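You operate a simulated robot arm through the tools that you are given. There is no shell and no other tool. Be economical: measure what you need, move in short steps, check, and stop when the job is done.

You run a simulated robot arm. Do the job below in one go: nothing can be reset, and whatever is moved stays where it is left.

TASK
Slide the controller along the fitter's bench until it stands next to the grey post.
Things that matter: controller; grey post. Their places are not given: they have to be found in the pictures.

It is judged by the outcome, as a careful person would: the job done as asked, and still so three seconds after it is handed in. It fails if anything else is knocked over, pushed out of place, dropped, spilled or broken.

THE ROBOT
A 7-joint arm with a two-finger parallel gripper, fixed in place. Base frame: the origin is at the foot of the arm, x ahead of it, y to its left, z up; the work surface is at about z = 86. Units: cm, rad, N and s.
With the tool pointing down near the work surface it reaches from about 24 to 68 cm from the base axis. Its first joint turns from -1.152 to 1.152 rad. Payload 2.4 kg.
The TCP is the grasp point between the finger pads, 3 cm short of the fingertips. In the tool frame z runs along the fingers and y along their closing line. The gripper opens to 9.4 cm. The fingers are 2.8 cm wide and 1 cm thick; the gripper's body (5 by 9.6 cm) begins 5.5 cm behind the TCP.
Orientation is that of the tool frame in the base frame, as a unit quaternion [x, y, z, w]. With the fingers straight down and closing along the base's y, the tool's x points along the base's -x, its y along +y and its z along -z.

THE INTERFACE
- The arm moves only by the tool apply_moves. Its argument "deltas" is a list of rows, each a list of 3 entries, a list of its own where there are three numbers: the shift along the base's x, y, z in mm, then the turn, a rotation vector about the base's x, y, z in rad, then the finger opening in mm, from 0 to 94. In form: [[[x, y, z], [ax, ay, az], grip], ...]. A call has 1 to 20 rows; each row shifts and turns the commanded pose from where the row before left it. Each row takes 0.2 s and may step no farther than 5 cm and 0.15 rad from the row before; otherwise, or with a gripper value out of range, the whole call is refused. A pose out of reach is approached as far as the arm can. The call stops where the force on the tool passes 40 N (or 10 N more than at its start, if that is more) or the arm is blocked; 0.2 s more then pass. Each finger travels about 15.3 cm/s and halts on what it meets, pressing with about 31 N; the grip force reading is that of the motor and also rises with nothing between the fingers. The clock runs only during rows and for 0.2 s after the last one: add rows that do not move to give the fingers time. The reply holds the time, the measured pose of the TCP, the force on the tool along the base axes, the opening and the grip force, in the units named above and with some noise.
- Cameras (640 x 400 px; columns grow to the right, rows downward): "scene" is fixed at [4.22, 47.94, 143.91]; the picture's right is [-0.69, -0.72, 0.00], its down [-0.46, 0.44, -0.77] and it looks along [0.56, -0.54, -0.63] (base axes); focal length 354 px, centre (320, 200). "wrist" rides on the gripper at [-3.7, 0, -5.8] in the tool frame; the picture's right is [0.00, -1.00, 0.00], its down [0.97, 0.00, -0.24] and it looks along [0.24, 0.00, 0.97] (tool axes); focal length 218 px, centre (320, 200).
- capture(camera): a new picture of that camera. No time passes.
- probe_pixels(camera, pixels): for up to 12 pixels [column, row] of the newest picture of that camera ("zoom" is the newest enlarged one), the place [x, y, z] in the base frame of the surface seen there, good to about 0.2 cm. No time passes.
- inspect(camera, box): a new picture of the part [left, top, right, bottom] of that camera's present view, enlarged. No time passes.
- close_job(): hands the job in; it is judged then, once.

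Work in short steps. Measure before you move; look again where a grasp or a placing could have gone wrong, and mend it. You have 60 turns and 26 pictures in all, those below and enlarged ones among them. Open the gripper and draw the arm clear of the work before you hand the job in, unless the task says otherwise; then end with one line.

The tools are called after "Request:" as a command line: name --argument value ..., lists and objects as JSON in quotes. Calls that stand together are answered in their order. apply_moves: Moves the arm, as the interface text tells. Its arguments: {"type":"object","properties":{"deltas":{"type":"array"}},"required":["deltas"]} The other tools are called the same way: capture (camera) takes a picture; probe_pixels (camera, pixels) gives the place of the surface under pixels of a picture; inspect (camera, box) takes an enlarged picture of a part of a camera's view; close_job () hands the job in.

At the start:

```text
time_s: 0.0
position: [37.76, -27.17, 104.52]
orientation: [0.0, 1.0, 0.0, 0.001]
contact_force: [-0.6, 0.3, 0.9]
opening: 9.4
gripper_force: 0.1
```

scene: 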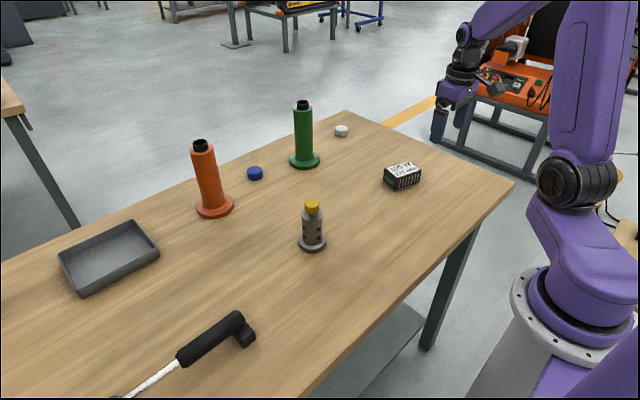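
wrist: 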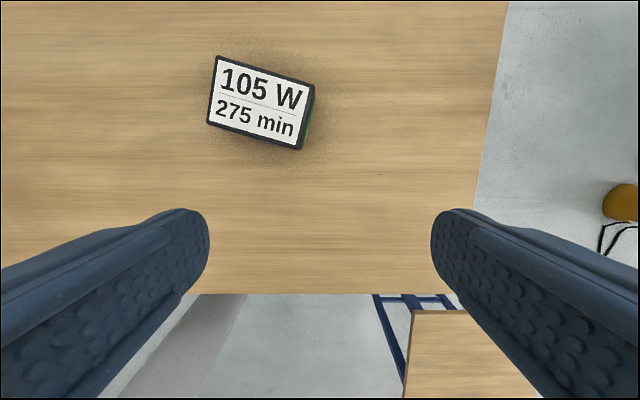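

The small labelled box at scene (402,175) looks like the controller, and the grey item with the yellow top at (312,228) looks like the post. I'll enlarge both to be sure.

Request:
inspect --camera "scene" --box '[270, 110, 450, 260]'

Request:
probe_pixels --camera "wrist" --pixels '[[216, 57], [313, 85], [302, 148], [208, 123], [260, 100], [150, 200], [350, 200]]'

Request:
probe_pixels --camera "scene" --pixels '[[312, 203], [312, 222], [312, 248], [300, 243], [325, 243], [402, 172], [303, 105], [303, 165], [341, 130], [255, 173], [240, 330], [207, 210]]'

```text
2.67 times, centred on (360, 185) of scene
```

zoom: 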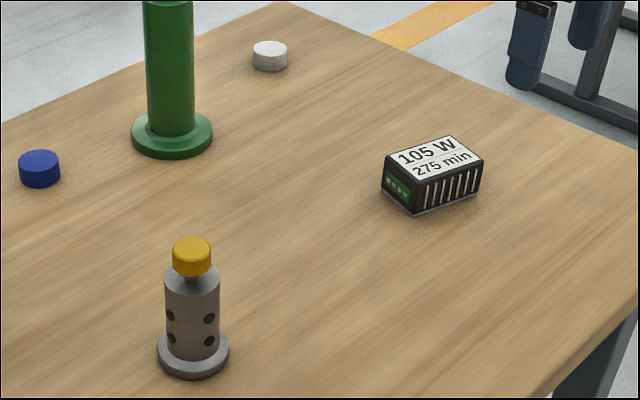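

```text
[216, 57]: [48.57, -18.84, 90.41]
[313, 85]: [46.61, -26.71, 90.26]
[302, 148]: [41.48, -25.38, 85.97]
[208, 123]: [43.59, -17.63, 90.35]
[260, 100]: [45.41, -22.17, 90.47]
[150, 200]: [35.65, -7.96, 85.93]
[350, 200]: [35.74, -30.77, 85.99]
```

```text
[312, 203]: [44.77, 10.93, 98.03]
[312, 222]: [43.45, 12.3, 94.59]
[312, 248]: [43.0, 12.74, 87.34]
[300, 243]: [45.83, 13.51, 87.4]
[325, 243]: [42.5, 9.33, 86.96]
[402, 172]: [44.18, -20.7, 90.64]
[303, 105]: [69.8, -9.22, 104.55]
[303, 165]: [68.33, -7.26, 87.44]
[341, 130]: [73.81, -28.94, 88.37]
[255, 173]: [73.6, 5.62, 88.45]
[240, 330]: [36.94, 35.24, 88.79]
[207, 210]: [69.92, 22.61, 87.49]
```

The box has vents and a terminal block, which fits the controller. It is centred near (45,-22), with its top at z=90.4. The grey candidate is near (44.5,11). Before committing, I'll raise the arm and look at the rest of the bench for another grey post.

Request:
apply_moves --deltas '[[[0, 0, 40], [0, 0, 0], 94], [[0, 0, 40], [0, 0, 0], 94], [[0, 0, 40], [0, 0, 0], 94], [[0, 45, 20], [0, 0, 0], 94], [[0, 45, 0], [0, 0, 0], 94], [[0, 45, 0], [0, 0, 0], 94], [[0, 45, 0], [0, 0, 0], 94], [[0, 45, 0], [0, 0, 0], 94], [[0, 45, 0], [0, 0, 0], 94], [[0, 45, 0], [0, 0, 0], 94], [[0, 45, 0], [0, 0, 0], 94], [[0, 0, 0], [0, 0, 0], 94]]'

Request:
capture --camera "wrist"

Request:
capture --camera "scene"

```text
time_s: 2.6
position: [38.11, 9.04, 118.6]
orientation: [0.0, 1.0, 0.0, 0.0]
contact_force: [-0.9, 0.7, 0.3]
opening: 9.39
gripper_force: 0.0
```

```text
22 pictures are left
```

wrist: 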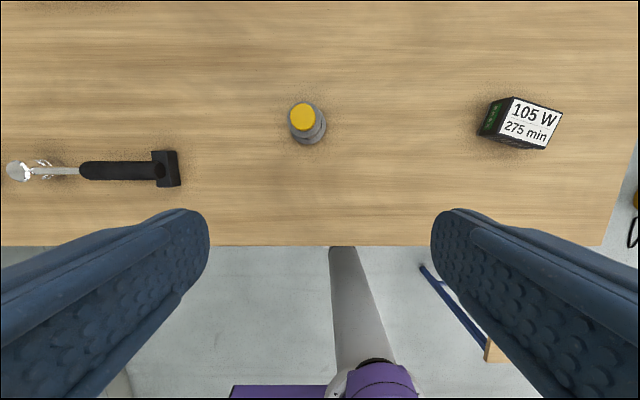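

```text
21 pictures are left
```

scene: 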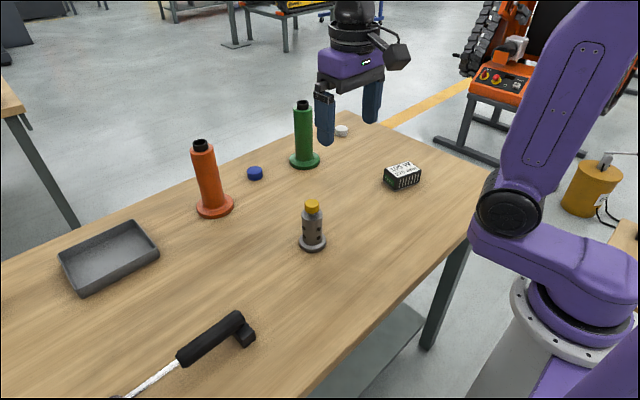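

Only the yellow-capped item at wrist (307,122) is a grey post; the others are orange and green. I'll measure the post and the box more precisely from this view.

Request:
probe_pixels --camera "wrist" --pixels '[[303, 117], [290, 117], [316, 117], [303, 104], [303, 130], [309, 142], [324, 130], [291, 130], [538, 122], [400, 120], [440, 150]]'

Request:
inspect --camera "wrist" --box '[260, 70, 580, 180]'

```text
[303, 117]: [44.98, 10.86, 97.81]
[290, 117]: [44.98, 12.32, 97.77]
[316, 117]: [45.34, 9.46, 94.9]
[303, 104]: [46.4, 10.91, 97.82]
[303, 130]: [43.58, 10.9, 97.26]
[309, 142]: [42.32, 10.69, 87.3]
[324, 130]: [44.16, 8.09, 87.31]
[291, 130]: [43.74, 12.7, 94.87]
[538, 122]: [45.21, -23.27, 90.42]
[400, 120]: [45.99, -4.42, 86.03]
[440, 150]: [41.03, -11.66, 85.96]
```

```text
2.00 times, centred on (420, 125) of wrist
```

zoom: 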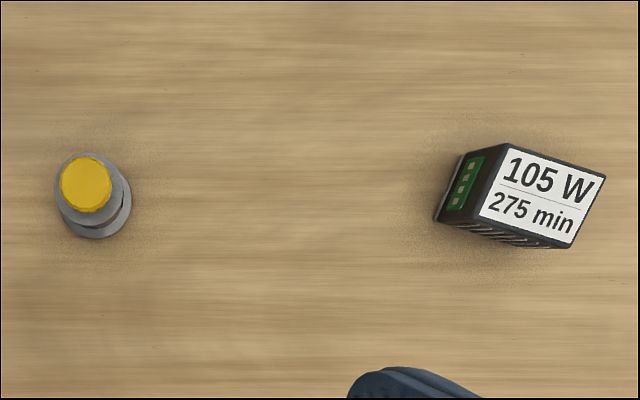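

The post's axis is at (45.0,10.9), with a flange radius of about 2.7 and its top at z=98. The box's top centre is at (45.1,-22.15), about 8.1 x 5.1, with the long axis 0.24 rad off y. I'll go above the box and turn the gripper by -1.81 so it closes across the short side, with the camera facing away from the post.

Request:
apply_moves --deltas '[[[5.4, -24, 0], [0, 0, -0.1392], 94], [[5.4, -24, 0], [0, 0, -0.1392], 94], [[5.4, -24, 0], [0, 0, -0.1392], 94], [[5.4, -24, 0], [0, 0, -0.1392], 94], [[5.4, -24, 0], [0, 0, -0.1392], 94], [[5.4, -24, 0], [0, 0, -0.1392], 94], [[5.4, -24, 0], [0, 0, -0.1392], 94], [[5.4, -24, 0], [0, 0, -0.1392], 94], [[5.4, -24, 0], [0, 0, -0.1392], 94], [[5.4, -24, 0], [0, 0, -0.1392], 94], [[5.4, -24, 0], [0, 0, -0.1392], 94], [[5.4, -24, 0], [0, 0, -0.1392], 94], [[5.2, -24, 0], [0, 0, -0.1396], 94], [[0, 0, -40], [0, 0, 0], 94], [[0, 0, -40], [0, 0, 0], 94], [[0, 0, -40], [0, 0, 0], 94], [[0, 0, 0], [0, 0, 0], 94], [[0, 0, 0], [0, 0, 0], 94]]'

Request:
capture --camera "wrist"

```text
time_s: 6.4
position: [44.95, -22.54, 106.43]
orientation: [0.786, 0.618, 0.0, 0.0]
contact_force: [-0.1, 0.0, 0.1]
opening: 9.4
gripper_force: 0.0
```

```text
19 pictures are left
```

wrist: 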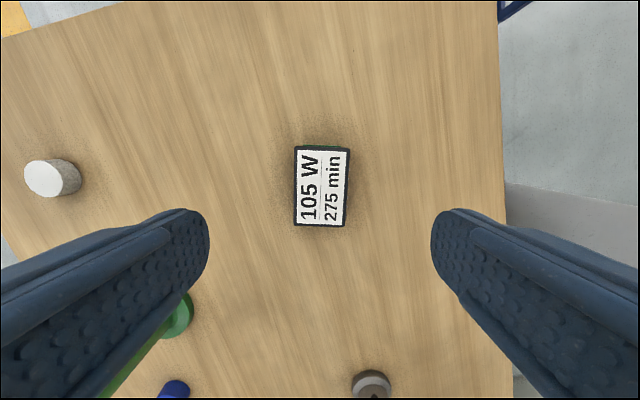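

The box is centred at wrist (322,187), between the fingers. I'll probe its corners to refine position and yaw.

Request:
probe_pixels --camera "wrist" --pixels '[[297, 150], [348, 152], [344, 224], [295, 222], [322, 187], [320, 150], [320, 224], [296, 187], [346, 187]]'

```text
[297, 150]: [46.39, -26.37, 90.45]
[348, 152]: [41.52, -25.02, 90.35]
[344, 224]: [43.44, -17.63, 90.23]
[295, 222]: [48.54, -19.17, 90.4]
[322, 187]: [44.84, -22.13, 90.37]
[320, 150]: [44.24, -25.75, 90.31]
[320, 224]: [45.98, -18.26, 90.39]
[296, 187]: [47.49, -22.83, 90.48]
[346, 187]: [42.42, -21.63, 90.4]
```

The refined centre is (45.0,-22.1) with yaw about 0.03 more. I'll correct that and lower to TCP z≈89.8, which puts the fingertips 0.8 cm above the bench.

Request:
apply_moves --deltas '[[[0.5, 4, -40], [0, 0, -0.03], 94], [[0, 0, -40], [0, 0, 0], 94], [[0, 0, -40], [0, 0, 0], 94], [[0, 0, -26], [0, 0, 0], 94], [[0, 0, -20], [0, 0, 0], 94], [[0, 0, 0], [0, 0, 0], 94], [[0, 0, 0], [0, 0, 0], 94]]'

```text
time_s: 8.0
position: [45.11, -22.12, 89.63]
orientation: [0.796, 0.606, 0.001, -0.001]
contact_force: [0.3, -0.1, 0.3]
opening: 9.39
gripper_force: 0.0
```

The tool is in place with no contact force, so I'll close on the short sides.

Request:
apply_moves --deltas '[[[0, 0, 0], [0, 0, 0], 70], [[0, 0, 0], [0, 0, 0], 45], [[0, 0, 0], [0, 0, 0], 45], [[0, 0, 0], [0, 0, 0], 45]]'

Request:
capture --camera "scene"

```text
time_s: 9.0
position: [45.14, -22.1, 89.87]
orientation: [0.795, 0.606, 0.0, 0.0]
contact_force: [-1.4, 0.9, -0.9]
opening: 6.03
gripper_force: 30.8
```

```text
18 pictures are left
```

scene: 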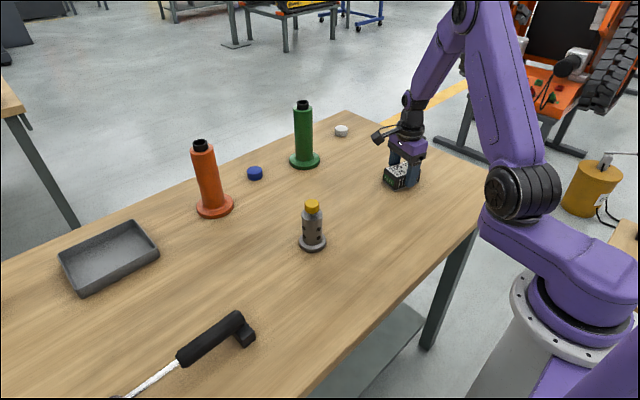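

The grip is firm at 6.0 cm. There is a dark bump on the wrist at scene (380,137), on the post's side. I'll check whether it clears the post top at z=98.

Request:
probe_pixels --camera "scene" --pixels '[[378, 137], [376, 141], [384, 134], [390, 131], [405, 142], [395, 172], [390, 185], [404, 180], [383, 182]]'

Request:
inspect --camera "scene" --box '[350, 90, 460, 210]'

```text
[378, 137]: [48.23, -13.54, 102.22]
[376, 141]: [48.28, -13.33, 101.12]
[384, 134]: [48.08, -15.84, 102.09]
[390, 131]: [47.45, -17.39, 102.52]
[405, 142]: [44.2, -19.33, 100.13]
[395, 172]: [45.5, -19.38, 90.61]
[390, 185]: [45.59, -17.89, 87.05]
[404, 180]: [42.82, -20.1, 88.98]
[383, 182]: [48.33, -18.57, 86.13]
```

```text
3.33 times, centred on (405, 150) of scene
```

zoom: 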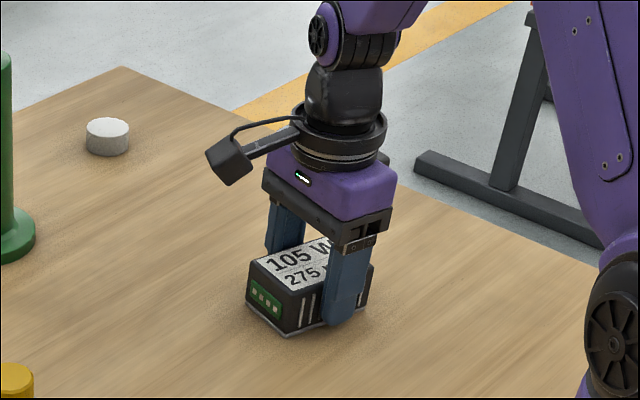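

The bump reaches about 9 cm ahead of the TCP, so it may pass over the post. I'll probe its lowest edge.

Request:
probe_pixels --camera "zoom" --pixels '[[235, 183], [225, 180], [232, 178], [245, 174], [248, 165], [215, 165], [208, 155], [222, 145], [240, 160]]'

```text
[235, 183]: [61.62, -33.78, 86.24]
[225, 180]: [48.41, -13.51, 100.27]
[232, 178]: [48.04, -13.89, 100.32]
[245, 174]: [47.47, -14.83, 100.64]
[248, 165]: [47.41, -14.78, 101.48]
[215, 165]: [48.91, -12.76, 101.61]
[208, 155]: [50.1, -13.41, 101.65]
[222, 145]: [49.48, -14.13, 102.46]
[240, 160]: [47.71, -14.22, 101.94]
```

The bump's bottom is at z≈100, 2 cm above the post top, and mostly to the side of it, so it's safe. I'll start dragging along +y with small steps and check.

Request:
apply_moves --deltas '[[[0, 5, 0], [0, 0, 0], 45], [[0, 10, 0], [0, 0, 0], 45], [[0, 10, 0], [0, 0, 0], 45], [[0, 10, 0], [0, 0, 0], 45]]'

```text
time_s: 10.0
position: [44.95, -18.49, 89.92]
orientation: [0.795, 0.606, -0.001, -0.001]
contact_force: [-0.4, 0.1, -0.4]
opening: 6.03
gripper_force: 30.8
```

It slides easily, with the grip steady at 6.03. I'll continue to y≈-2 and look.

Request:
apply_moves --deltas '[[[0, 15, 0], [0, 0, 0], 45], [[0, 15, 0], [0, 0, 0], 45], [[0, 15, 0], [0, 0, 0], 45], [[0, 15, 0], [0, 0, 0], 45], [[0, 15, 0], [0, 0, 0], 45], [[0, 15, 0], [0, 0, 0], 45], [[0, 15, 0], [0, 0, 0], 45], [[0, 15, 0], [0, 0, 0], 45], [[0, 15, 0], [0, 0, 0], 45], [[0, 15, 0], [0, 0, 0], 45], [[0, 10, 0], [0, 0, 0], 45], [[0, 0, 0], [0, 0, 0], 45]]'

Request:
inspect --camera "scene" --box '[260, 100, 440, 270]'

```text
time_s: 12.6
position: [44.95, -2.52, 89.9]
orientation: [0.796, 0.606, 0.0, 0.001]
contact_force: [0.8, -7.7, 17.6]
opening: 6.03
gripper_force: 31.2
```

```text
2.35 times, centred on (350, 185) of scene
```

zoom: 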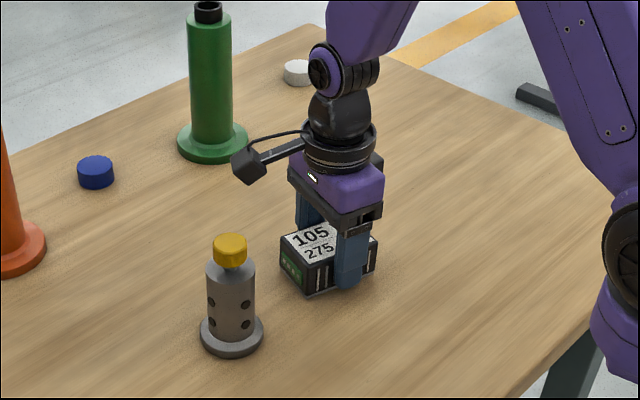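

Box and post are both upright. I'll measure the box's front face before the last approach.

Request:
probe_pixels --camera "zoom" --pixels '[[281, 240], [306, 262], [307, 293], [283, 274], [293, 268], [262, 330], [255, 320], [231, 240]]'

```text
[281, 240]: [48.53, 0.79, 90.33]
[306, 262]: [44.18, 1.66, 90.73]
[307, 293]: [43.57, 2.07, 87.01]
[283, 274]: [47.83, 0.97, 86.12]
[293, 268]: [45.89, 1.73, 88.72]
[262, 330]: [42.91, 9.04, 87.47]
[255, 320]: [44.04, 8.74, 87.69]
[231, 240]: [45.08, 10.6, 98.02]
```

The gap to the flange is about 6.3 cm. I'll slide another 5.2 cm in small steps, leaving about 1 cm.

Request:
apply_moves --deltas '[[[0, 10, 0], [0, 0, 0], 45], [[0, 10, 0], [0, 0, 0], 45], [[0, 10, 0], [0, 0, 0], 45], [[0, 10, 0], [0, 0, 0], 45], [[0, 7, 0], [0, 0, 0], 45], [[0, 5, 0], [0, 0, 0], 45], [[0, 0, 0], [0, 0, 0], 45]]'

Request:
inspect --camera "scene" --box '[260, 150, 400, 270]'

```text
time_s: 14.2
position: [44.91, 2.62, 89.79]
orientation: [0.796, 0.605, 0.0, 0.0]
contact_force: [0.0, -4.5, 11.0]
opening: 6.04
gripper_force: 30.8
```

```text
3.33 times, centred on (330, 210) of scene
```

zoom: 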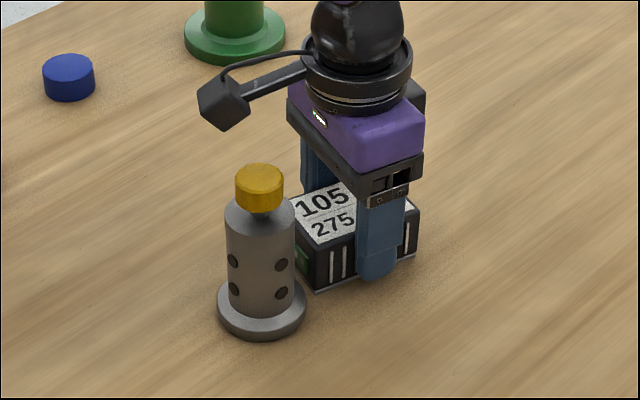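

The controller now stands about 1 cm from the post's flange. I'll open the fingers gently and rise straight up.

Request:
apply_moves --deltas '[[[0, 0, 0], [0, 0, 0], 66], [[0, 0, 0], [0, 0, 0], 80], [[0, 0, 0], [0, 0, 0], 90], [[0, 0, 0], [0, 0, 0], 90], [[0, 0, 15], [0, 0, 0], 90], [[0, 0, 30], [0, 0, 0], 90], [[0, 0, 40], [0, 0, 0], 90], [[0, 0, 40], [0, 0, 0], 90], [[0, 0, 40], [0, 0, 0], 90], [[0, 0, 40], [0, 0, 0], 90], [[0, -40, 20], [0, 0, 0], 90], [[0, -45, 0], [0, 0, 0], 90], [[0, -45, 0], [0, 0, 0], 90], [[0, -45, 0], [0, 0, 0], 90], [[0, -45, 0], [0, 0, 0], 90], [[0, 0, 0], [0, 0, 0], 90]]'

Request:
capture --camera "scene"

Request:
inspect --camera "scene" --box '[260, 150, 400, 270]'

```text
time_s: 17.6
position: [44.95, -19.37, 112.28]
orientation: [0.796, 0.606, 0.0, -0.001]
contact_force: [-0.6, 0.3, -0.3]
opening: 8.96
gripper_force: 0.1
```

```text
14 pictures are left
```

scene: 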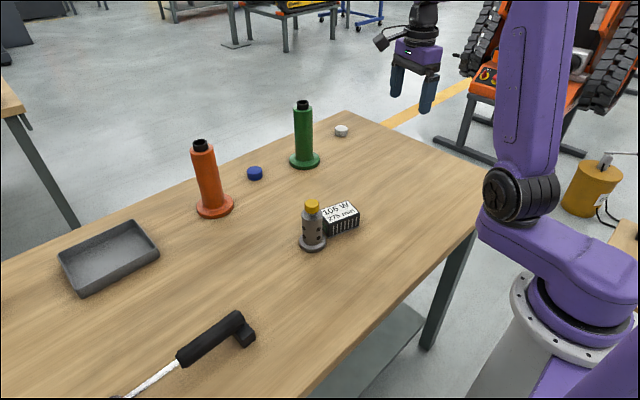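

```text
3.33 times, centred on (330, 210) of scene
```

zoom: 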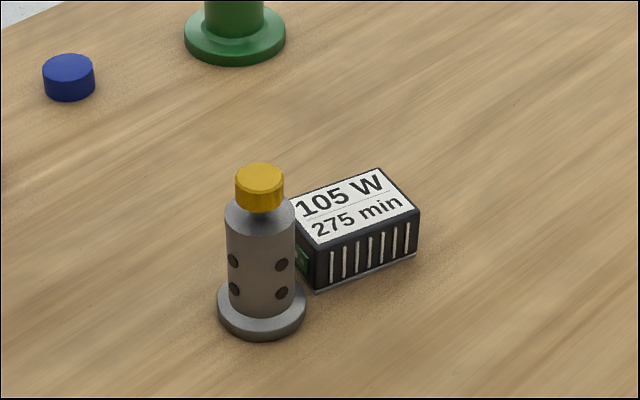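

The controller is flat on the bench next to the grey post, and the post and everything else haven't moved. The gripper is open and the arm is clear, so I'm handing the job in.

Request:
close_job

```text
The job is handed in.
```

I slid the controller along the bench, and it now stands about 1 cm from the base of the grey post; nothing else was moved or knocked over.
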